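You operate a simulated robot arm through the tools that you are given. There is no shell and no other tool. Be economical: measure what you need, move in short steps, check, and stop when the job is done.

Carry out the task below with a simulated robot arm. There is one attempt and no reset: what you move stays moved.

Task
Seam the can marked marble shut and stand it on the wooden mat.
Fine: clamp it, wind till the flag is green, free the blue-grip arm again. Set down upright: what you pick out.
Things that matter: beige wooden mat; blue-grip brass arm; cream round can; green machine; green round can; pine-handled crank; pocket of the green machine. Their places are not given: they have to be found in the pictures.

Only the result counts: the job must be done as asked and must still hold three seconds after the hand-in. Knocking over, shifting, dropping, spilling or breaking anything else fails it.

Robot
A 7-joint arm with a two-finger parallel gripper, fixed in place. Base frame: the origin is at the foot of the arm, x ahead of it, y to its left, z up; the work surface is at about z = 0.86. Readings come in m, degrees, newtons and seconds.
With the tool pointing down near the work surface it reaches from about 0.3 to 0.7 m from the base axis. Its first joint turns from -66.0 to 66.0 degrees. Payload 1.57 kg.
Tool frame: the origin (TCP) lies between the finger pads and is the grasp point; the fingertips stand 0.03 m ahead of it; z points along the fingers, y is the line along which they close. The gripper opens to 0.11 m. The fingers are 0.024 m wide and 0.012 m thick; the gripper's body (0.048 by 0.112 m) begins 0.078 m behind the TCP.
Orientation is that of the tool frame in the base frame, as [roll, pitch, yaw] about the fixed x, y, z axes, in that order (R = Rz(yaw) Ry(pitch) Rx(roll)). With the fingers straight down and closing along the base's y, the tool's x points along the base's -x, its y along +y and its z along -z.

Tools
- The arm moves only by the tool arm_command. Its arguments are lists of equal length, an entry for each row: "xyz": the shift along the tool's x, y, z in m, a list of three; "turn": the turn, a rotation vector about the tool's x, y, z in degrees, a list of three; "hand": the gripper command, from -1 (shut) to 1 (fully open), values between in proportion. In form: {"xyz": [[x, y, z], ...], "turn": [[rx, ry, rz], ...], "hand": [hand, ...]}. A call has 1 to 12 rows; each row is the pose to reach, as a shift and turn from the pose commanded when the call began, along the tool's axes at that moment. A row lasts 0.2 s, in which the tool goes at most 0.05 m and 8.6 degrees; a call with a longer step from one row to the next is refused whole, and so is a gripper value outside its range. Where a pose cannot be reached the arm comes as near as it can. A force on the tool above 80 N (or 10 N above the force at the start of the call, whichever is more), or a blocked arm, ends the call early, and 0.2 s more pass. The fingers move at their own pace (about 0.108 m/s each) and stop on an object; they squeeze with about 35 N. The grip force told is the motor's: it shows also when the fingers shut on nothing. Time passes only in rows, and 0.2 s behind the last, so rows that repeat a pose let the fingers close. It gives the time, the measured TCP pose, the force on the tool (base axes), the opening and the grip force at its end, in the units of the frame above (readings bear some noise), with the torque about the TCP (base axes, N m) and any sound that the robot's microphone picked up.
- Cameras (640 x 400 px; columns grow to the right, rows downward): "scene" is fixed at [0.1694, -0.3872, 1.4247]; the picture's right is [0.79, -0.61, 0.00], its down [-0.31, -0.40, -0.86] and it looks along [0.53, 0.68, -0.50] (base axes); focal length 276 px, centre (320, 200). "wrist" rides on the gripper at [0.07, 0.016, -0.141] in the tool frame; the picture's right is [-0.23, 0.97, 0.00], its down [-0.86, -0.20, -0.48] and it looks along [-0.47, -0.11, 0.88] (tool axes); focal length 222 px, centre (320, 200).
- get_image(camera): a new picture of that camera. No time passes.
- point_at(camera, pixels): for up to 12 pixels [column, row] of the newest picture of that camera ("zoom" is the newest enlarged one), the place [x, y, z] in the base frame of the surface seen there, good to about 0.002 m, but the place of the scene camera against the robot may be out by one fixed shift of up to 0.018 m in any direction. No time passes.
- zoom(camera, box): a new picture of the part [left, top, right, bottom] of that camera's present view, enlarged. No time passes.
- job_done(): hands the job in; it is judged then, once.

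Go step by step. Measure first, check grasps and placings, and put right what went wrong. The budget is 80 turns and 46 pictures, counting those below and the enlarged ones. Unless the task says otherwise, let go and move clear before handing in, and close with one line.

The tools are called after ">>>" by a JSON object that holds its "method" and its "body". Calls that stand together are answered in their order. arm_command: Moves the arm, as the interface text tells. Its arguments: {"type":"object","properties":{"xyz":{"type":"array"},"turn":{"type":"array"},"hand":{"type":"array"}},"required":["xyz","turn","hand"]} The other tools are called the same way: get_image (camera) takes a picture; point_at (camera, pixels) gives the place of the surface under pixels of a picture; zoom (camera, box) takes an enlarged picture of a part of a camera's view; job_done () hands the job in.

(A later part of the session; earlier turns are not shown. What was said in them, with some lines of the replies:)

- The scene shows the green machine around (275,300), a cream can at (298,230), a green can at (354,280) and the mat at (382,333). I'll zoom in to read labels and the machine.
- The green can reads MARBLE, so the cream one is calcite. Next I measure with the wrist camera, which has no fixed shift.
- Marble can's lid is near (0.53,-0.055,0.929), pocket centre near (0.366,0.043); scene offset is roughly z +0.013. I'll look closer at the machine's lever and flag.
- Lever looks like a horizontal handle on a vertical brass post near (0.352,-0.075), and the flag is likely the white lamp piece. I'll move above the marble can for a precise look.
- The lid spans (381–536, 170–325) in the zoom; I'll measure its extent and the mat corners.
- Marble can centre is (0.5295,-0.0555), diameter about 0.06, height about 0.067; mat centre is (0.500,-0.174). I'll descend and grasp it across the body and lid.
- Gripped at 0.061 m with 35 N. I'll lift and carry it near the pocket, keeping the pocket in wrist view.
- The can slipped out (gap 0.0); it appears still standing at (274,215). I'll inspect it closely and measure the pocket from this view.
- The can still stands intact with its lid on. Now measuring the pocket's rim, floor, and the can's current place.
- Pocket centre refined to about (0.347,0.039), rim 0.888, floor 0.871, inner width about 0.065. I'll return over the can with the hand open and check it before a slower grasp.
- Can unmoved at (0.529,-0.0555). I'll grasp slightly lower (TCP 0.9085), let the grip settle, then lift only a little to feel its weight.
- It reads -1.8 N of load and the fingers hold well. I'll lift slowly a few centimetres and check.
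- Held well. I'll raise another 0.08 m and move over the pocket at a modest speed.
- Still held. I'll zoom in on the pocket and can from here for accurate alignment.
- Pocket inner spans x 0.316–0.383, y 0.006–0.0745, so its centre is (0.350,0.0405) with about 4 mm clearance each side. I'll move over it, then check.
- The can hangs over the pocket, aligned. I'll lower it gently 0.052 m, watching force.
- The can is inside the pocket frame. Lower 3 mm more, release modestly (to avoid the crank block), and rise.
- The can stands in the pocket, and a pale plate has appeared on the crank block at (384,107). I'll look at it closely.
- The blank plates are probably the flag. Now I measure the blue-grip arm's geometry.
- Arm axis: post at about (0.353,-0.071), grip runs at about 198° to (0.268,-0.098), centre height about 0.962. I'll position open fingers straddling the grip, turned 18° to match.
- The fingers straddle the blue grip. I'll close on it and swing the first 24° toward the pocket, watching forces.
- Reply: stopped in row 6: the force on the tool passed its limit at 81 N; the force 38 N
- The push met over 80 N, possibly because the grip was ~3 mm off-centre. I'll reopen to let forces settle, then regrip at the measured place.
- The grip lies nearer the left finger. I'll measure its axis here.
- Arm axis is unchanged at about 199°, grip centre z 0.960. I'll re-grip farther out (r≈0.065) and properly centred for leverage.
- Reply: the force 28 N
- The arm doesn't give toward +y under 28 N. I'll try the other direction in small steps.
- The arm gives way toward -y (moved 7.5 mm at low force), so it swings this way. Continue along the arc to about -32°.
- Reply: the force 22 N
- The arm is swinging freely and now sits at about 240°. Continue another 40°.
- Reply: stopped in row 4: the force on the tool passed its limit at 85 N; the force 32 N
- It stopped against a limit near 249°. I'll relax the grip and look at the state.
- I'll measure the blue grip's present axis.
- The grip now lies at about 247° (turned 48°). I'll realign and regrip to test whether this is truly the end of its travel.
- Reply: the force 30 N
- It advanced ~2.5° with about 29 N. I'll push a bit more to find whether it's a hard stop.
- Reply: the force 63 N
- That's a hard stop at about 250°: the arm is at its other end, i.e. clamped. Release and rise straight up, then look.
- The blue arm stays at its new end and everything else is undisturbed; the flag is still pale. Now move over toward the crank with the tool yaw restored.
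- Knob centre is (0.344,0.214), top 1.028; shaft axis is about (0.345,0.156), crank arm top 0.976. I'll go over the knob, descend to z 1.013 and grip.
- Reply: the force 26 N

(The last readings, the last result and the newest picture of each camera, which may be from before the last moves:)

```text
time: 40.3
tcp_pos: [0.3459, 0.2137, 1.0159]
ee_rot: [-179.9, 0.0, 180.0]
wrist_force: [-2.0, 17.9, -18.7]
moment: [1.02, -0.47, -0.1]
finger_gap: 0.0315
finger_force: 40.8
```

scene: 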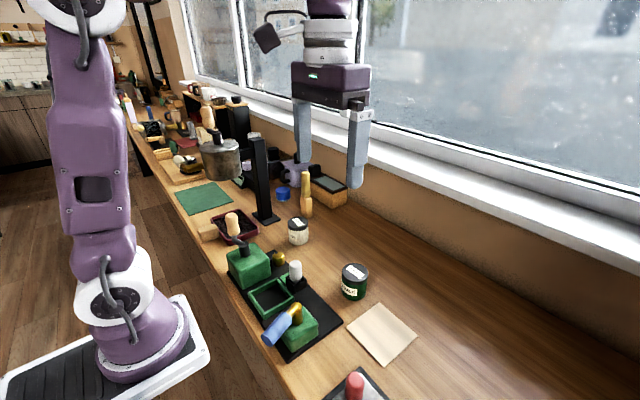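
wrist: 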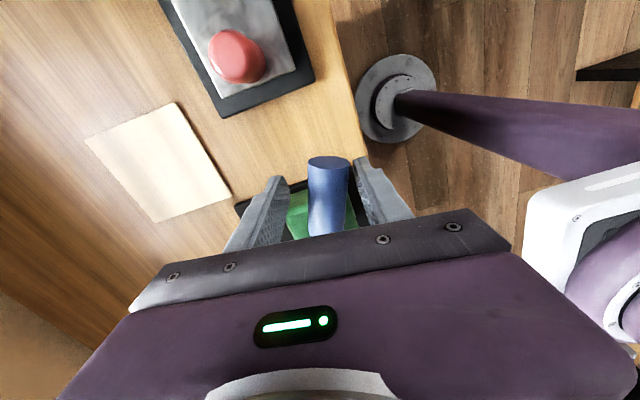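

Knob gripped (0.0315). Test a clockwise turn of 15° (toward +x first).

>>> {"method": "arm_command", "body": {"xyz": [[-0.0025, -0.0001, 0], [-0.005, -0.0002, 0], [-0.0076, -0.0005, 0], [-0.0101, -0.0009, 0], [-0.0126, -0.0014, 0], [-0.015, -0.002, 0]], "turn": [[0, 0, 0], [0, 0, 0], [0, 0, 0], [0, 0, 0], [0, 0, 0], [0, 0, 0]], "hand": [-1, -1, -1, -1, -1, -1]}}

```text
time: 41.7
tcp_pos: [0.3583, 0.2115, 1.0158]
ee_rot: [179.9, 0.1, -179.9]
wrist_force: [2.0, 29.5, 18.4]
moment: [0.03, 0.54, -0.2]
finger_gap: 0.0313
finger_force: 39.8
```

The crank turns with little tangential force. Continue the arc to 90° along centre (0.345,0.157), r 0.058.

>>> {"method": "arm_command", "body": {"xyz": [[-0.007, -0.0015, 0], [-0.014, -0.0048, 0], [-0.0205, -0.0085, 0], [-0.026, -0.014, 0], [-0.031, -0.0195, 0], [-0.0352, -0.026, 0], [-0.0386, -0.033, 0], [-0.041, -0.04, 0], [-0.0425, -0.0475, 0], [-0.043, -0.055, 0]], "turn": [[0, 0, 0], [0, 0, 0], [0, 0, 0], [0, 0, 0], [0, 0, 0], [0, 0, 0], [0, 0, 0], [0, 0, 0], [0, 0, 0], [0, 0, 0]], "hand": [-1, -1, -1, -1, -1, -1, -1, -1, -1, -1]}}

>>> {"method": "zoom", "body": {"camera": "scene", "box": [200, 190, 320, 310]}}

```text
time: 43.9
tcp_pos: [0.4015, 0.1537, 1.0154]
ee_rot: [-179.8, -0.2, 179.9]
wrist_force: [6.3, 11.5, 0.4]
moment: [1.01, -0.59, -0.59]
finger_gap: 0.0319
finger_force: 40.5
```

```text
3.33 times, centred on (260, 250) of scene
```

zoom: 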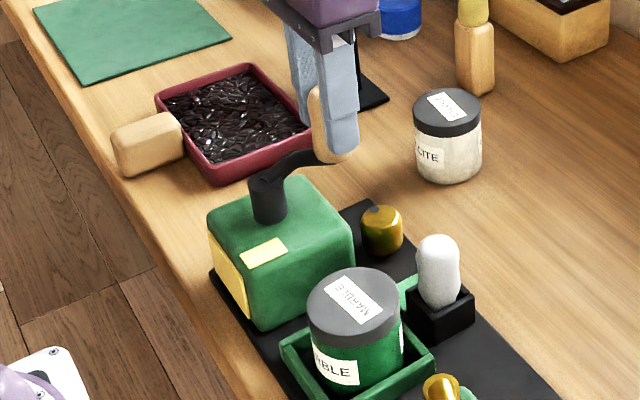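

The flag turned yellow, so winding works in this direction. Continue another 90° clockwise.

>>> {"method": "arm_command", "body": {"xyz": [[0.0005, -0.0075, 0], [0.002, -0.015, 0], [0.0044, -0.0222, 0], [0.0078, -0.029, 0], [0.012, -0.0353, 0], [0.017, -0.041, 0], [0.0227, -0.046, 0], [0.029, -0.0502, 0], [0.0358, -0.0536, 0], [0.043, -0.056, 0], [0.0504, -0.0575, 0], [0.058, -0.058, 0]], "turn": [[0, 0, 0], [0, 0, 0], [0, 0, 0], [0, 0, 0], [0, 0, 0], [0, 0, 0], [0, 0, 0], [0, 0, 0], [0, 0, 0], [0, 0, 0], [0, 0, 0], [0, 0, 0]], "hand": [-1, -1, -1, -1, -1, -1, -1, -1, -1, -1, -1, -1]}}

```text
time: 46.5
tcp_pos: [0.3443, 0.0969, 1.0156]
ee_rot: [-179.9, 0.0, 180.0]
wrist_force: [11.2, 6.5, -1.6]
moment: [0.96, -0.46, -0.52]
finger_gap: 0.0316
finger_force: 40.1
```

At half a turn, forces remain small. Continue to 270°.

>>> {"method": "arm_command", "body": {"xyz": [[0.0076, 0.0005, 0], [0.015, 0.002, 0], [0.0222, 0.0044, 0], [0.029, 0.0078, 0], [0.0353, 0.012, 0], [0.041, 0.017, 0], [0.046, 0.0227, 0], [0.0502, 0.029, 0], [0.0536, 0.0358, 0], [0.056, 0.043, 0], [0.0575, 0.0504, 0], [0.058, 0.058, 0]], "turn": [[0, 0, 0], [0, 0, 0], [0, 0, 0], [0, 0, 0], [0, 0, 0], [0, 0, 0], [0, 0, 0], [0, 0, 0], [0, 0, 0], [0, 0, 0], [0, 0, 0], [0, 0, 0]], "hand": [-1, -1, -1, -1, -1, -1, -1, -1, -1, -1, -1, -1]}}

>>> {"method": "zoom", "body": {"camera": "scene", "box": [200, 190, 320, 310]}}

```text
time: 48.1
tcp_pos: [0.2913, 0.1112, 1.0151]
ee_rot: [-178.6, -1.3, 179.6]
wrist_force: [-11.7, -14.6, 27.3]
moment: [1.62, 0.16, -0.34]
finger_gap: 0.0315
finger_force: 40.2
stopped in row 8: the force on the tool passed its limit at 81 N (the readings are from after the stop); the commanded pose is now the measured one
```

```text
3.33 times, centred on (260, 250) of scene
```

zoom: 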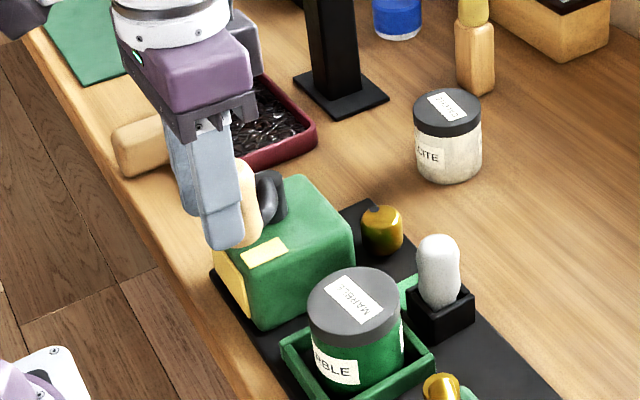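

It stopped at (0.291,0.111) with 81 N, flag still yellow; the knob seems to have slid sideways in the fingers. I'll look from the wrist.

>>> {"method": "get_image", "body": {"camera": "wrist"}}

>>> {"method": "point_at", "body": {"camera": "zoom", "pixels": [[248, 175], [250, 200], [268, 180], [270, 210], [300, 240]]}}

```text
10 pictures are left
```

wrist: 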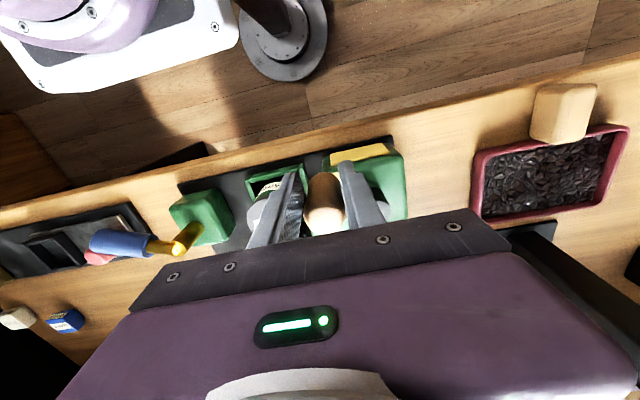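

```text
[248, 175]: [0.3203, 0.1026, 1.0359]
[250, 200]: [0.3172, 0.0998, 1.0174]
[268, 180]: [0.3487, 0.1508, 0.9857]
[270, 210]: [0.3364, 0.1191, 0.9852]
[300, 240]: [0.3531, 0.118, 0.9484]
```

The knob lies off-centre: the fingers slid past it since they were closing across the motion. I'll locate it and regrip with the fingers closing along the tangent, turning the tool along with the crank.

>>> {"method": "point_at", "body": {"camera": "wrist", "pixels": [[325, 215], [325, 225], [312, 220], [338, 220], [325, 180], [365, 155]]}}

>>> {"method": "arm_command", "body": {"xyz": [[0, 0, 0], [0, 0, 0], [0, 0, -0.03], [0, 0, -0.07], [0, 0, -0.07]], "turn": [[0, 0, 0], [0, 0, 0], [0, 0, 0], [0, 0, 0], [0, 0, 0]], "hand": [0.2, 0.2, 0.2, 0.2, 0.2]}}

```text
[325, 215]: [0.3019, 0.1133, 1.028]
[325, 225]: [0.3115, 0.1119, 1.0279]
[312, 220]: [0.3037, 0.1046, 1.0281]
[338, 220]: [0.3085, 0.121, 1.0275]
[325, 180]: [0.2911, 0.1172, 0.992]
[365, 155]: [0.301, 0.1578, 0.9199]
```

```text
time: 49.3
tcp_pos: [0.2937, 0.1148, 1.085]
ee_rot: [-178.8, -1.2, 179.7]
wrist_force: [0.1, 0.6, 0.2]
moment: [0.01, 0.04, 0.01]
finger_gap: 0.0657
finger_force: 0.0
```

Knob is at about (0.307,0.1125) (φ≈221°). I'll level the tool and centre over it, then verify with a picture.

>>> {"method": "arm_command", "body": {"xyz": [[-0.007, -0.001, 0], [-0.0133, -0.0023, 0], [-0.0133, -0.0023, 0]], "turn": [[-0.6, -0.6, 0], [-1.2, -1.2, 0], [-1.2, -1.2, 0]], "hand": [0.2, 0.2, 0.2]}}

>>> {"method": "zoom", "body": {"camera": "wrist", "box": [240, 80, 420, 210]}}

```text
time: 50.1
tcp_pos: [0.307, 0.1121, 1.0841]
ee_rot: [-180.0, 0.0, 179.8]
wrist_force: [-0.5, 0.6, -0.1]
moment: [-0.01, -0.01, 0.01]
finger_gap: 0.0659
finger_force: 0.1
```

```text
3.08 times, centred on (330, 145) of wrist
```

zoom: 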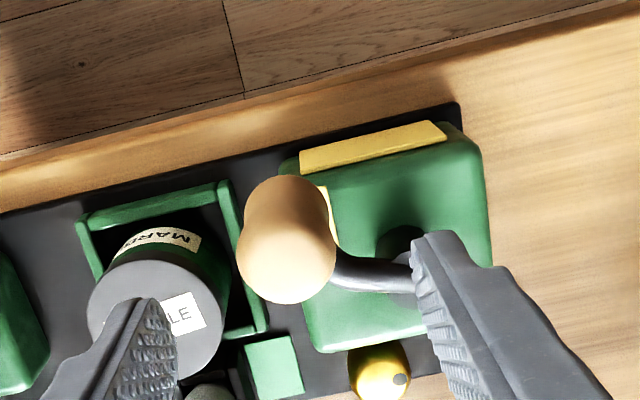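

>>> {"method": "point_at", "body": {"camera": "zoom", "pixels": [[287, 257], [240, 257], [334, 257], [287, 215], [287, 300], [380, 275], [405, 285]]}}

```text
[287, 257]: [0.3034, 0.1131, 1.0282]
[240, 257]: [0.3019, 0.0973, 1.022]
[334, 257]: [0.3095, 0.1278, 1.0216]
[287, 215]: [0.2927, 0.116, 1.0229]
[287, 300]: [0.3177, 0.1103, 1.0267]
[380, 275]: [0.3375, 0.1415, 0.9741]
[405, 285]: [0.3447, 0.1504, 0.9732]
```

Knob centre is (0.305,0.1125), φ≈222.6°. Turn the tool +47°, descend and grip along the tangent.

>>> {"method": "arm_command", "body": {"xyz": [[0.002, 0, 0], [0.002, 0, 0], [0.002, 0, 0], [0.002, 0, 0], [0.002, 0, 0], [0.002, 0, 0], [0.002, 0, 0.035], [0.002, 0, 0.071], [0.002, 0, 0.071], [0.002, 0, 0.071], [0.002, 0, 0.071], [0.002, 0, 0.071]], "turn": [[0, 0, -8], [0, 0, -16], [0, 0, -24], [0, 0, -32], [0, 0, -40], [0, 0, -47.4], [0, 0, -47.4], [0, 0, -47.4], [0, 0, -47.4], [0, 0, -47.4], [0, 0, -47.4], [0, 0, -47.4]], "hand": [0.2, 0.2, 0.2, 0.2, 0.2, 0.2, 0.2, 0.2, 0.2, -1, -1, -1]}}

```text
time: 52.7
tcp_pos: [0.3053, 0.1117, 1.0105]
ee_rot: [180.0, -0.1, -132.8]
wrist_force: [-1.0, -2.1, -18.3]
moment: [0.91, 0.11, 0.05]
finger_gap: 0.0316
finger_force: 40.9
```

Gripped well. Now wind 88° with the tool turning along the crank.

>>> {"method": "arm_command", "body": {"xyz": [[-0.0006, 0.0082, 0], [-0.0023, 0.0162, 0], [-0.0051, 0.0239, 0], [-0.0089, 0.0312, 0], [-0.0138, 0.0378, 0], [-0.0195, 0.0437, 0], [-0.0259, 0.0487, 0], [-0.033, 0.0528, 0], [-0.0406, 0.0559, 0], [-0.0486, 0.0579, 0], [-0.0567, 0.0588, 0]], "turn": [[0, 0, 8], [0, 0, 16], [0, 0, 24], [0, 0, 32], [0, 0, 40], [0, 0, 48], [0, 0, 56], [0, 0, 64], [0, 0, 72], [0, 0, 80], [0, 0, 88]], "hand": [-1, -1, -1, -1, -1, -1, -1, -1, -1, -1, -1]}}

```text
time: 55.1
tcp_pos: [0.3008, 0.194, 1.0122]
ee_rot: [179.9, 0.1, 139.0]
wrist_force: [-0.4, -0.3, -11.5]
moment: [1.09, -0.41, 0.1]
finger_gap: 0.0317
finger_force: 40.5
```

Smooth: crank is now at about φ 311°. Wind 48° more to complete the first turn and check the flag.

>>> {"method": "arm_command", "body": {"xyz": [[-0.0006, 0.0082, 0], [-0.0023, 0.0162, 0], [-0.0051, 0.0239, 0], [-0.0089, 0.0312, 0], [-0.0138, 0.0378, 0], [-0.0195, 0.0437, 0], [-0.0195, 0.0437, 0]], "turn": [[0, 0, 8], [0, 0, 16], [0, 0, 24], [0, 0, 32], [0, 0, 40], [0, 0, 48], [0, 0, 48]], "hand": [-1, -1, -1, -1, -1, -1, -1]}}

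>>> {"method": "zoom", "body": {"camera": "scene", "box": [200, 190, 320, 310]}}

```text
time: 56.7
tcp_pos: [0.3449, 0.2149, 1.0129]
ee_rot: [-179.9, 0.1, 91.1]
wrist_force: [-3.1, 5.3, -36.5]
moment: [-0.06, -0.85, -0.09]
finger_gap: 0.0317
finger_force: 39.9
```

```text
3.33 times, centred on (260, 250) of scene
```

zoom: 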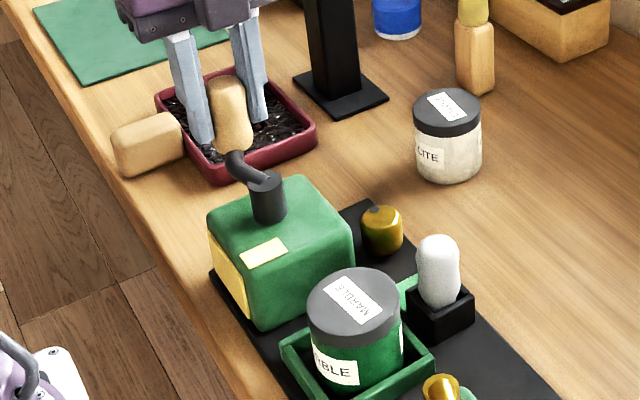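

Still yellow after one turn. Continue, trying further tool rotation in smaller batch to see whether the wrist can follow.

>>> {"method": "arm_command", "body": {"xyz": [[-0.0006, 0.0082, 0], [-0.0023, 0.0162, 0], [-0.0051, 0.0239, 0], [-0.0089, 0.0312, 0], [-0.0138, 0.0378, 0], [-0.0195, 0.0437, 0]], "turn": [[0, 0, 8], [0, 0, 16], [0, 0, 24], [0, 0, 32], [0, 0, 40], [0, 0, 48]], "hand": [-1, -1, -1, -1, -1, -1]}}

```text
time: 58.1
tcp_pos: [0.3871, 0.1949, 1.0135]
ee_rot: [180.0, 0.0, 43.0]
wrist_force: [-3.5, -6.5, 15.4]
moment: [0.5, 0.54, 0.21]
finger_gap: 0.0318
finger_force: 40.0
```

It follows well; crank at φ≈47° of the second turn. Continue 40° more.

>>> {"method": "arm_command", "body": {"xyz": [[-0.0006, 0.0082, 0], [-0.0023, 0.0162, 0], [-0.0051, 0.0239, 0], [-0.0089, 0.0312, 0], [-0.0138, 0.0378, 0]], "turn": [[0, 0, 8], [0, 0, 16], [0, 0, 24], [0, 0, 32], [0, 0, 40]], "hand": [-1, -1, -1, -1, -1]}}

>>> {"method": "get_image", "body": {"camera": "scene"}}

```text
time: 59.3
tcp_pos: [0.4162, 0.1406, 0.9981]
ee_rot: [-179.8, 0.4, 3.1]
wrist_force: [-27.9, 11.0, 22.3]
moment: [-1.56, 0.31, -0.22]
finger_gap: 0.031
finger_force: 39.6
out of reach, approached as far as the arm can: row 3, 4, 5
```

```text
7 pictures are left
```

scene: 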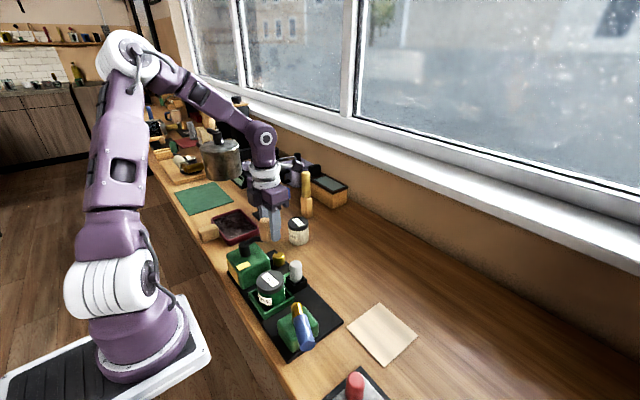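

The wrist reached its turning limit (rows 3–5), flag still yellow at (244,267). I'll release, rise, and rotate the tool back for a regrip.

>>> {"method": "arm_command", "body": {"xyz": [[0, 0, 0], [0, 0, 0], [0, 0, -0.03], [0, 0, -0.07], [0, 0, -0.1], [0, 0, -0.1], [0, 0, -0.1], [0, 0, -0.1], [0, 0, -0.1], [0, 0, -0.1], [0, 0, -0.1], [0, 0, -0.1]], "turn": [[0, 0, -8], [0, 0, -16], [0, 0, -24], [0, 0, -32], [0, 0, -40], [0, 0, -48.5], [0, 0, -57], [0, 0, -65.5], [0, 0, -74], [0, 0, -82.5], [0, 0, -91], [0, 0, -99.5]], "hand": [0.3, 0.3, 0.3, 0.3, 0.3, 0.3, 0.3, 0.3, 0.3, 0.3, 0.3, 0.3]}}

```text
time: 61.9
tcp_pos: [0.4198, 0.1391, 1.0977]
ee_rot: [180.0, 0.1, 102.8]
wrist_force: [0.1, 0.2, -0.2]
moment: [-0.02, -0.03, -0.01]
finger_gap: 0.0715
finger_force: 0.1
```

Now finish rotating back to about offset +10° and shift near the knob, then look.

>>> {"method": "arm_command", "body": {"xyz": [[0.003, -0.0014, 0], [0.006, -0.0028, 0], [0.009, -0.0042, 0], [0.012, -0.0056, 0], [0.015, -0.007, 0], [0.018, -0.0084, 0], [0.021, -0.0098, 0], [0.024, -0.0112, 0], [0.027, -0.0126, 0], [0.03, -0.0137, 0], [0.03, -0.0137, 0]], "turn": [[0, 0, -8.5], [0, 0, -17], [0, 0, -25.5], [0, 0, -34], [0, 0, -42.5], [0, 0, -51], [0, 0, -59.5], [0, 0, -68], [0, 0, -76.5], [0, 0, -85], [0, 0, -87]], "hand": [0.3, 0.3, 0.3, 0.3, 0.3, 0.3, 0.3, 0.3, 0.3, 0.3, 0.3]}}

>>> {"method": "get_image", "body": {"camera": "wrist"}}

```text
time: 64.3
tcp_pos: [0.3998, 0.1651, 1.0978]
ee_rot: [-179.9, 0.0, -170.1]
wrist_force: [-1.5, 0.9, -0.1]
moment: [0.0, 0.01, 0.02]
finger_gap: 0.0714
finger_force: 0.1
```

```text
6 pictures are left
```

wrist: 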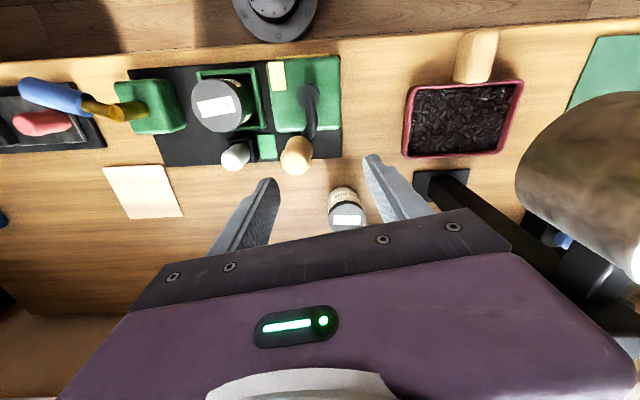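

>>> {"method": "point_at", "body": {"camera": "wrist", "pixels": [[296, 155], [282, 155], [310, 155], [296, 142], [296, 168], [308, 95], [312, 120], [346, 215], [277, 75]]}}

```text
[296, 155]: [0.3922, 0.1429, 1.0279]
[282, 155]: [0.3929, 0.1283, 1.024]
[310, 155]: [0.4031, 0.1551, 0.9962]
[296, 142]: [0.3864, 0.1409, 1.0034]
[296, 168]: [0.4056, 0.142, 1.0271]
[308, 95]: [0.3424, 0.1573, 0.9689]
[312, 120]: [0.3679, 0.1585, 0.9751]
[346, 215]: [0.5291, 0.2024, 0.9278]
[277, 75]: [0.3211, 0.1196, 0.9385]
```

Knob is at about (0.4005,0.1415), φ≈105° of the second turn. Align tangentially (offset -14.6°), descend and grip.

>>> {"method": "arm_command", "body": {"xyz": [[0.0017, -0.0116, 0], [0.0034, -0.0233, 0], [0.0034, -0.0233, 0], [0.0034, -0.0233, 0.04], [0.0034, -0.0233, 0.07], [0.0034, -0.0233, 0.0863], [0.0034, -0.0233, 0.0863], [0.0034, -0.0233, 0.0863], [0.0034, -0.0233, 0.0863], [0.0034, -0.0233, 0.0863]], "turn": [[0, 0, 8], [0, 0, 16], [0, 0, 24.5], [0, 0, 24.5], [0, 0, 24.5], [0, 0, 24.5], [0, 0, 24.5], [0, 0, 24.5], [0, 0, 24.5], [0, 0, 24.5]], "hand": [0.3, 0.3, 0.3, 0.3, 0.3, 0.3, 0.3, -1, -1, -1]}}

```text
time: 66.5
tcp_pos: [0.3991, 0.1422, 1.0112]
ee_rot: [-179.9, -0.1, 165.1]
wrist_force: [2.5, -4.0, -10.3]
moment: [0.84, -0.56, 0.1]
finger_gap: 0.0315
finger_force: 40.6
```

Good grip, low force. Wind another 88°.

>>> {"method": "arm_command", "body": {"xyz": [[0.0006, -0.0082, 0], [0.0023, -0.0162, 0], [0.0051, -0.0239, 0], [0.0089, -0.0312, 0], [0.0138, -0.0378, 0], [0.0195, -0.0437, 0], [0.0259, -0.0487, 0], [0.033, -0.0528, 0], [0.0406, -0.0559, 0], [0.0486, -0.0579, 0], [0.0567, -0.0588, 0]], "turn": [[0, 0, 8], [0, 0, 16], [0, 0, 24], [0, 0, 32], [0, 0, 40], [0, 0, 48], [0, 0, 56], [0, 0, 64], [0, 0, 72], [0, 0, 80], [0, 0, 88]], "hand": [-1, -1, -1, -1, -1, -1, -1, -1, -1, -1, -1]}}

>>> {"method": "zoom", "body": {"camera": "scene", "box": [190, 200, 330, 340]}}

```text
time: 68.9
tcp_pos: [0.3316, 0.1003, 1.0106]
ee_rot: [179.8, 0.0, 77.1]
wrist_force: [4.7, 15.4, 28.9]
moment: [-0.1, 0.91, 0.07]
finger_gap: 0.0319
finger_force: 40.5
```

```text
2.86 times, centred on (260, 270) of scene
```

zoom: 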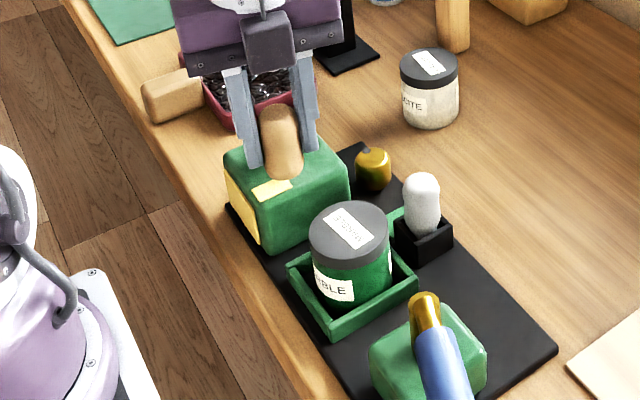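

Still yellow at about 1.5 turns. Wind 48° more before the wrist limit.

>>> {"method": "arm_command", "body": {"xyz": [[0.0006, -0.0082, 0], [0.0023, -0.0162, 0], [0.0051, -0.0239, 0], [0.0089, -0.0312, 0], [0.0138, -0.0378, 0], [0.0195, -0.0437, 0], [0.0195, -0.0437, 0]], "turn": [[0, 0, 8], [0, 0, 16], [0, 0, 24], [0, 0, 32], [0, 0, 40], [0, 0, 48], [0, 0, 48]], "hand": [-1, -1, -1, -1, -1, -1, -1]}}

```text
time: 70.5
tcp_pos: [0.3086, 0.1136, 0.9919]
ee_rot: [-179.8, 0.4, 29.2]
wrist_force: [-20.3, -2.2, 22.0]
moment: [-0.73, -0.21, 0.69]
finger_gap: 0.0312
finger_force: 40.4
out of reach, approached as far as the arm can: row 5, 6, 7
```

Wrist limit again near φ≈221°. Release, rise, and rotate back for the next regrip.

>>> {"method": "arm_command", "body": {"xyz": [[0, 0, 0], [0, 0, 0], [0, 0, -0.04], [0, 0, -0.08], [0, 0, -0.1], [0, 0, -0.1], [0, 0, -0.1], [0, 0, -0.1], [0, 0, -0.1], [0, 0, -0.1], [0, 0, -0.1], [0, 0, -0.1]], "turn": [[0, 0, 0], [0, 0, 0], [0, 0, -8.5], [0, 0, -17], [0, 0, -25.5], [0, 0, -34], [0, 0, -42.5], [0, 0, -51], [0, 0, -59.5], [0, 0, -68], [0, 0, -76.5], [0, 0, -85]], "hand": [0.3, 0.3, 0.3, 0.3, 0.3, 0.3, 0.3, 0.3, 0.3, 0.3, 0.3, 0.3]}}

>>> {"method": "arm_command", "body": {"xyz": [[0, 0, 0], [0, 0, 0], [0, 0, 0], [0, 0, 0], [0, 0, 0], [0, 0, 0], [0, 0, 0], [0, 0, 0], [0, 0, 0], [0, 0, 0], [0, 0, 0], [0, 0, 0]], "turn": [[0, 0, -8.5], [0, 0, -17], [0, 0, -25.5], [0, 0, -34], [0, 0, -42.5], [0, 0, -51], [0, 0, -59.5], [0, 0, -68], [0, 0, -76.5], [0, 0, -85], [0, 0, -93.5], [0, 0, -102]], "hand": [0.3, 0.3, 0.3, 0.3, 0.3, 0.3, 0.3, 0.3, 0.3, 0.3, 0.3, 0.3]}}

```text
time: 73.1
tcp_pos: [0.3103, 0.1151, 1.091]
ee_rot: [-180.0, 0.0, 114.2]
wrist_force: [-0.6, -0.4, -0.4]
moment: [0.01, -0.01, 0.02]
finger_gap: 0.0714
finger_force: 0.0
out of reach, approached as far as the arm can: row 3, 4
```

```text
time: 75.7
tcp_pos: [0.3102, 0.1159, 1.0918]
ee_rot: [180.0, 0.0, -143.6]
wrist_force: [-0.2, -0.5, -0.7]
moment: [-0.01, -0.03, 0.0]
finger_gap: 0.0712
finger_force: 0.1
```

Offset is +36°. Turn 11° more, go over the knob at (0.306,0.112), descend and grip.

>>> {"method": "arm_command", "body": {"xyz": [[0.003, 0, 0], [0.0057, -0.0006, 0], [0.0057, -0.0006, 0.035], [0.0057, -0.0006, 0.065], [0.0057, -0.0006, 0.08], [0.0057, -0.0006, 0.08], [0.0057, -0.0006, 0.08], [0.0057, -0.0006, 0.08], [0.0057, -0.0006, 0.08]], "turn": [[0, 0, -6], [0, 0, -11.5], [0, 0, -11.5], [0, 0, -11.5], [0, 0, -11.5], [0, 0, -11.5], [0, 0, -11.5], [0, 0, -11.5], [0, 0, -11.5]], "hand": [0.3, 0.3, 0.3, 0.3, 0.3, 0.3, -1, -1, -1]}}

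```text
time: 77.7
tcp_pos: [0.3046, 0.1126, 1.0109]
ee_rot: [-180.0, -0.2, -132.4]
wrist_force: [0.3, -0.7, -13.8]
moment: [0.99, 0.31, -0.04]
finger_gap: 0.0318
finger_force: 39.9
```

Gripped with the same geometry as the earlier good grip. Wind 88°, then check.

>>> {"method": "arm_command", "body": {"xyz": [[-0.0006, 0.0082, 0], [-0.0023, 0.0162, 0], [-0.0051, 0.0239, 0], [-0.0089, 0.0312, 0], [-0.0138, 0.0378, 0], [-0.0195, 0.0437, 0], [-0.0259, 0.0487, 0], [-0.033, 0.0528, 0], [-0.0406, 0.0559, 0], [-0.0486, 0.0579, 0], [-0.0567, 0.0588, 0]], "turn": [[0, 0, 8], [0, 0, 16], [0, 0, 24], [0, 0, 32], [0, 0, 40], [0, 0, 48], [0, 0, 56], [0, 0, 64], [0, 0, 72], [0, 0, 80], [0, 0, 88]], "hand": [-1, -1, -1, -1, -1, -1, -1, -1, -1, -1, -1]}}

>>> {"method": "arm_command", "body": {"xyz": [[-0.0006, 0.0082, 0], [-0.0023, 0.0162, 0], [-0.0051, 0.0239, 0], [-0.0089, 0.0312, 0], [-0.0138, 0.0378, 0], [-0.0195, 0.0437, 0], [-0.0195, 0.0437, 0]], "turn": [[0, 0, 8], [0, 0, 16], [0, 0, 24], [0, 0, 32], [0, 0, 40], [0, 0, 48], [0, 0, 48]], "hand": [-1, -1, -1, -1, -1, -1, -1]}}

>>> {"method": "zoom", "body": {"camera": "scene", "box": [190, 200, 330, 340]}}

```text
time: 80.1
tcp_pos: [0.2999, 0.1928, 1.0112]
ee_rot: [-179.9, 0.0, 139.7]
wrist_force: [-17.5, 13.5, -30.5]
moment: [0.7, -0.53, -0.02]
finger_gap: 0.0317
finger_force: 40.4
```

```text
time: 81.7
tcp_pos: [0.3439, 0.2127, 1.011]
ee_rot: [179.9, 0.1, 91.6]
wrist_force: [-3.3, 12.7, 19.3]
moment: [0.23, 0.96, -0.3]
finger_gap: 0.0318
finger_force: 40.7
```

```text
2.86 times, centred on (260, 270) of scene
```

zoom: 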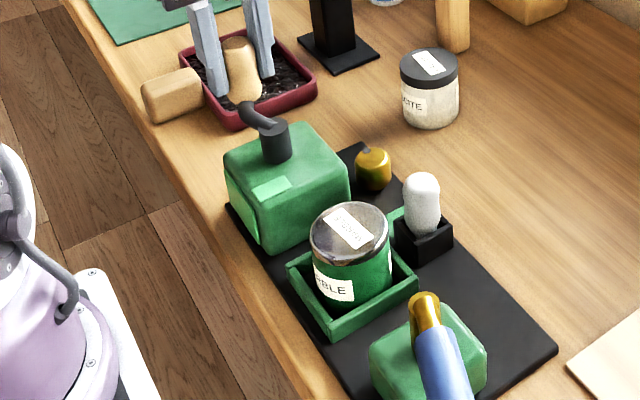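

The flag is green and the lid looks seamed. Release the knob, rise, and move over to the blue arm with the tool yaw restored and fingers shut for pushing.

>>> {"method": "arm_command", "body": {"xyz": [[0, 0, 0], [0, 0, 0], [0, 0, -0.04], [0, 0, -0.08], [0, 0, -0.12], [0, 0, -0.15], [0, 0, -0.15]], "turn": [[0, 0, 0], [0, 0, 0], [0, 0, 0], [0, 0, 0], [0, 0, 0], [0, 0, 0], [0, 0, 0]], "hand": [0.3, 0.3, 0.3, 0.3, 0.3, 0.3, 0.3]}}

>>> {"method": "arm_command", "body": {"xyz": [[-0.0332, 0.0011, 0], [-0.0664, 0.0022, 0], [-0.0997, 0.0032, 0], [-0.1329, 0.0043, 0], [-0.1661, 0.0054, 0], [-0.1994, 0.0064, 0], [-0.2326, 0.0075, 0], [-0.2658, 0.0086, 0], [-0.299, 0.0097, 0], [-0.3323, 0.0107, 0], [-0.3655, 0.0118, 0], [-0.3655, 0.0118, 0]], "turn": [[0, 0, -8], [0, 0, -16], [0, 0, -24.1], [0, 0, -32.1], [0, 0, -40.2], [0, 0, -48.2], [0, 0, -56.2], [0, 0, -64.3], [0, 0, -72.3], [0, 0, -80.4], [0, 0, -88.4], [0, 0, -88.4]], "hand": [-1, -1, -1, -1, -1, -1, -1, -1, -1, -1, -1, -1]}}

```text
time: 83.3
tcp_pos: [0.3441, 0.2114, 1.1623]
ee_rot: [-179.9, 0.0, 91.7]
wrist_force: [1.1, -0.2, 0.4]
moment: [0.0, -0.03, 0.01]
finger_gap: 0.0714
finger_force: 0.1
```

```text
time: 85.9
tcp_pos: [0.3672, -0.1526, 1.1616]
ee_rot: [179.9, 0.0, -179.9]
wrist_force: [-0.7, -0.1, 0.0]
moment: [-0.03, -0.01, 0.0]
finger_gap: 0.0
finger_force: 21.2
```

In place. Lower beside the grip's +x side to z 0.957.

>>> {"method": "arm_command", "body": {"xyz": [[0, 0, 0.045], [0, 0, 0.09], [0, 0, 0.135], [0, 0, 0.175], [0, 0, 0.205], [0, 0, 0.205], [0.006, 0.003, 0.205], [0.0132, 0.0066, 0.205], [0.02, 0.008, 0.205]], "turn": [[0, 0, 0], [0, 0, 0], [0, 0, 0], [0, 0, 0], [0, 0, 0], [0, 0, 0], [0, 0, 0], [0, 0, 0], [0, 0, 0]], "hand": [-1, -1, -1, -1, -1, -1, -1, -1, -1]}}

```text
time: 87.9
tcp_pos: [0.3466, -0.1439, 0.9547]
ee_rot: [-180.0, 0.0, -179.8]
wrist_force: [1.3, -0.3, 1.3]
moment: [0.02, 0.03, -0.04]
finger_gap: 0.0002
finger_force: 21.1
```

Low contact force. Push along the arc back to the 199° start position.

>>> {"method": "arm_command", "body": {"xyz": [[0.006, 0.001, 0], [0.0125, 0.002, 0], [0.0189, 0.003, 0], [0.025, 0.0055, 0], [0.031, 0.0085, 0], [0.0363, 0.0117, 0], [0.042, 0.016, 0], [0.047, 0.0205, 0], [0.0518, 0.0257, 0], [0.0525, 0.028, 0]], "turn": [[0, 0, 0], [0, 0, 0], [0, 0, 0], [0, 0, 0], [0, 0, 0], [0, 0, 0], [0, 0, 0], [0, 0, 0], [0, 0, 0], [0, 0, 0]], "hand": [-1, -1, -1, -1, -1, -1, -1, -1, -1, -1]}}

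```text
time: 90.1
tcp_pos: [0.2999, -0.1229, 0.9584]
ee_rot: [-179.3, 0.9, -179.9]
wrist_force: [16.7, -76.9, 5.4]
moment: [0.56, 0.18, 0.73]
finger_gap: 0.0002
finger_force: 21.6
```

A firm -77 N shows it's against the start stop. Back off, rise and take a look.

>>> {"method": "arm_command", "body": {"xyz": [[-0.008, -0.02, 0], [-0.015, -0.04, 0], [-0.015, -0.04, -0.045], [-0.015, -0.04, -0.09], [-0.015, -0.04, -0.135], [-0.015, -0.0, -0.15], [-0.02, 0.04, -0.15], [-0.03, 0.08, -0.15], [-0.045, 0.12, -0.15], [-0.06, 0.155, -0.15], [-0.06, 0.155, -0.15]], "turn": [[0, 0, 0], [0, 0, 0], [0, 0, 0], [0, 0, 0], [0, 0, 0], [0, 0, 0], [0, 0, 0], [0, 0, 0], [0, 0, 0], [0, 0, 0], [0, 0, 0]], "hand": [-1, -1, -1, -1, -1, 0, 0.45, 0.45, 0.45, 0.45, 0.45]}}

>>> {"method": "get_image", "body": {"camera": "wrist"}}

```text
time: 92.5
tcp_pos: [0.3547, 0.0399, 1.1092]
ee_rot: [-179.8, -0.1, -179.9]
wrist_force: [0.4, -0.5, -0.1]
moment: [0.0, 0.02, -0.01]
finger_gap: 0.0795
finger_force: 0.1
```

```text
3 pictures are left
```

wrist: 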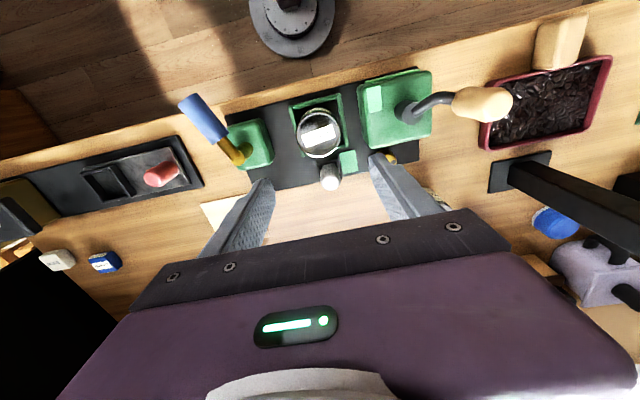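

The blue arm is back at its start heading and the flag is green. I'll measure the arm and the can in this picture.

>>> {"method": "point_at", "body": {"camera": "wrist", "pixels": [[190, 100], [212, 128], [235, 155], [319, 137], [297, 135], [342, 135], [319, 113], [322, 158]]}}

```text
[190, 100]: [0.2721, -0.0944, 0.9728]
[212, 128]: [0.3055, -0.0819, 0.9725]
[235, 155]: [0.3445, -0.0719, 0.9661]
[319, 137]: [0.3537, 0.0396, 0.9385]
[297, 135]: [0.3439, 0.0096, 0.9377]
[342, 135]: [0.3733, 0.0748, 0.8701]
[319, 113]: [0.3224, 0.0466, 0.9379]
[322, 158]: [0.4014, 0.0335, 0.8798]
```

Arm end (0.272,-0.094) matches its original free position. Can centre is about (0.351,0.0385); descend to TCP 0.920, grip and lift slowly a little.

>>> {"method": "arm_command", "body": {"xyz": [[0.0037, -0.0014, 0.045], [0.0037, -0.0014, 0.09], [0.0037, -0.0014, 0.135], [0.0037, -0.0014, 0.17], [0.0037, -0.0014, 0.189], [0.0037, -0.0014, 0.189], [0.0037, -0.0014, 0.189], [0.0037, -0.0014, 0.189], [0.0037, -0.0014, 0.189], [0.0037, -0.0014, 0.187], [0.0037, -0.0014, 0.184], [0.0037, -0.0014, 0.18]], "turn": [[0, 0, 0], [0, 0, 0], [0, 0, 0], [0, 0, 0], [0, 0, 0], [0, 0, 0], [0, 0, 0], [0, 0, 0], [0, 0, 0], [0, 0, 0], [0, 0, 0], [0, 0, 0]], "hand": [0.45, 0.45, 0.45, 0.45, 0.45, 0.45, -1, -1, -1, -1, -1, -1]}}

```text
time: 95.1
tcp_pos: [0.3507, 0.0385, 0.9273]
ee_rot: [-179.9, 0.0, -179.8]
wrist_force: [0.5, 0.4, -1.3]
moment: [0.01, 0.0, 0.0]
finger_gap: 0.0608
finger_force: 34.7
```

Held with a small load like before. Lift slowly to about z 1.03.

>>> {"method": "arm_command", "body": {"xyz": [[0, 0, -0.004], [0, 0, -0.009], [0, 0, -0.015], [0, 0, -0.025], [0, 0, -0.037], [0, 0, -0.05], [0, 0, -0.063], [0, 0, -0.076], [0, 0, -0.089], [0, 0, -0.098], [0, 0, -0.102], [0, 0, -0.102]], "turn": [[0, 0, 0], [0, 0, 0], [0, 0, 0], [0, 0, 0], [0, 0, 0], [0, 0, 0], [0, 0, 0], [0, 0, 0], [0, 0, 0], [0, 0, 0], [0, 0, 0], [0, 0, 0]], "hand": [-1, -1, -1, -1, -1, -1, -1, -1, -1, -1, -1, -1]}}

```text
time: 97.7
tcp_pos: [0.3485, 0.0374, 1.0289]
ee_rot: [179.9, 0.0, -179.8]
wrist_force: [-0.6, 0.3, -2.1]
moment: [0.03, 0.0, 0.02]
finger_gap: 0.0609
finger_force: 35.4
```

Still held. Carry it over to the mat centre (0.500,-0.174) gently.

>>> {"method": "arm_command", "body": {"xyz": [[-0.0045, -0.0064, 0], [-0.015, -0.0212, 0], [-0.0285, -0.0403, 0], [-0.042, -0.0594, 0], [-0.057, -0.0806, 0], [-0.072, -0.1018, 0], [-0.087, -0.123, 0], [-0.102, -0.1442, 0], [-0.117, -0.1654, 0], [-0.132, -0.1866, 0], [-0.144, -0.2035, 0], [-0.15, -0.212, 0]], "turn": [[0, 0, 0], [0, 0, 0], [0, 0, 0], [0, 0, 0], [0, 0, 0], [0, 0, 0], [0, 0, 0], [0, 0, 0], [0, 0, 0], [0, 0, 0], [0, 0, 0], [0, 0, 0]], "hand": [-1, -1, -1, -1, -1, -1, -1, -1, -1, -1, -1, -1]}}

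```text
time: 100.3
tcp_pos: [0.5002, -0.1742, 1.0276]
ee_rot: [180.0, -0.1, -179.9]
wrist_force: [-0.3, 0.2, -1.6]
moment: [0.01, -0.01, 0.02]
finger_gap: 0.0606
finger_force: 35.3
```

Over the mat. Lower to just above contact (TCP ≈0.916).

>>> {"method": "arm_command", "body": {"xyz": [[0, 0, 0.005], [0, 0, 0.018], [0, 0, 0.034], [0, 0, 0.05], [0, 0, 0.066], [0, 0, 0.08], [0, 0, 0.092], [0, 0, 0.1], [0, 0, 0.106], [0, 0, 0.11], [0, 0, 0.1125], [0, 0, 0.1125]], "turn": [[0, 0, 0], [0, 0, 0], [0, 0, 0], [0, 0, 0], [0, 0, 0], [0, 0, 0], [0, 0, 0], [0, 0, 0], [0, 0, 0], [0, 0, 0], [0, 0, 0], [0, 0, 0]], "hand": [-1, -1, -1, -1, -1, -1, -1, -1, -1, -1, -1, -1]}}

>>> {"method": "zoom", "body": {"camera": "scene", "box": [330, 270, 430, 370]}}

```text
time: 102.9
tcp_pos: [0.4992, -0.1752, 0.9158]
ee_rot: [-180.0, 0.0, -179.9]
wrist_force: [-0.4, -0.2, -1.9]
moment: [0.0, -0.03, -0.02]
finger_gap: 0.0606
finger_force: 35.0
```

```text
4.00 times, centred on (380, 320) of scene
```

zoom: 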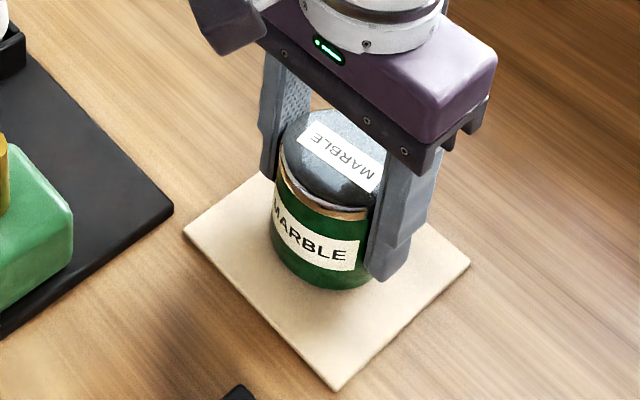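

Almost touching (load still -1.9 N). Lower 1 mm steps until contact.

>>> {"method": "arm_command", "body": {"xyz": [[0, 0, 0.001], [0, 0, 0.002], [0, 0, 0.002]], "turn": [[0, 0, 0], [0, 0, 0], [0, 0, 0]], "hand": [-1, -1, -1]}}

```text
time: 103.7
tcp_pos: [0.4996, -0.1746, 0.9134]
ee_rot: [-180.0, -0.1, -179.8]
wrist_force: [0.2, 0.4, -1.4]
moment: [0.01, 0.01, 0.0]
finger_gap: 0.0606
finger_force: 34.5
```

Still just hanging; continue another couple of millimetres.

>>> {"method": "arm_command", "body": {"xyz": [[0, 0, 0.001], [0, 0, 0.002], [0, 0, 0.002]], "turn": [[0, 0, 0], [0, 0, 0], [0, 0, 0]], "hand": [-1, -1, -1]}}

```text
time: 104.5
tcp_pos: [0.4989, -0.1741, 0.9126]
ee_rot: [-179.9, 0.0, -179.9]
wrist_force: [-5.2, 4.1, 27.7]
moment: [0.51, 0.21, -0.08]
finger_gap: 0.0607
finger_force: 35.1
```

Contact: +28 N. Open the hand, then rise straight up and check.

>>> {"method": "arm_command", "body": {"xyz": [[0, 0, -0.001], [0, 0, -0.001], [0, 0, -0.001], [0, 0, -0.001], [0, 0, -0.03], [0, 0, -0.07], [0, 0, -0.11], [0, 0, -0.15], [0, 0, -0.2], [0, 0, -0.2]], "turn": [[0, 0, 0], [0, 0, 0], [0, 0, 0], [0, 0, 0], [0, 0, 0], [0, 0, 0], [0, 0, 0], [0, 0, 0], [0, 0, 0], [0, 0, 0]], "hand": [-1, 1, 1, 1, 1, 1, 1, 1, 1, 1]}}

>>> {"method": "get_image", "body": {"camera": "scene"}}

```text
time: 106.7
tcp_pos: [0.5009, -0.1752, 1.1145]
ee_rot: [180.0, 0.0, -179.8]
wrist_force: [-0.8, -0.3, 0.4]
moment: [0.01, 0.01, -0.02]
finger_gap: 0.1102
finger_force: 0.0
```

```text
1 pictures are left
```

scene: 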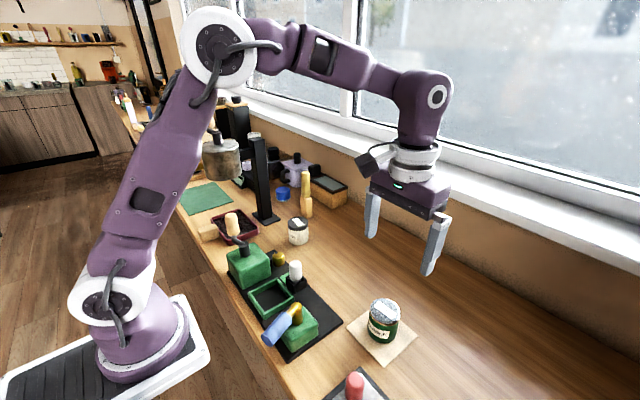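

The can stands upright on the mat at (383,320), the blue arm is back at its free position, the other items look unmoved, and the hand is clear. Handing in.

>>> {"method": "job_done", "body": {}}

```text
The job is handed in.
```

The marble can is seamed shut (flag green), the blue-grip arm is freed, and the can stands upright on the wooden mat. On my first lift the can slipped from the grip, but it stayed upright where it was.
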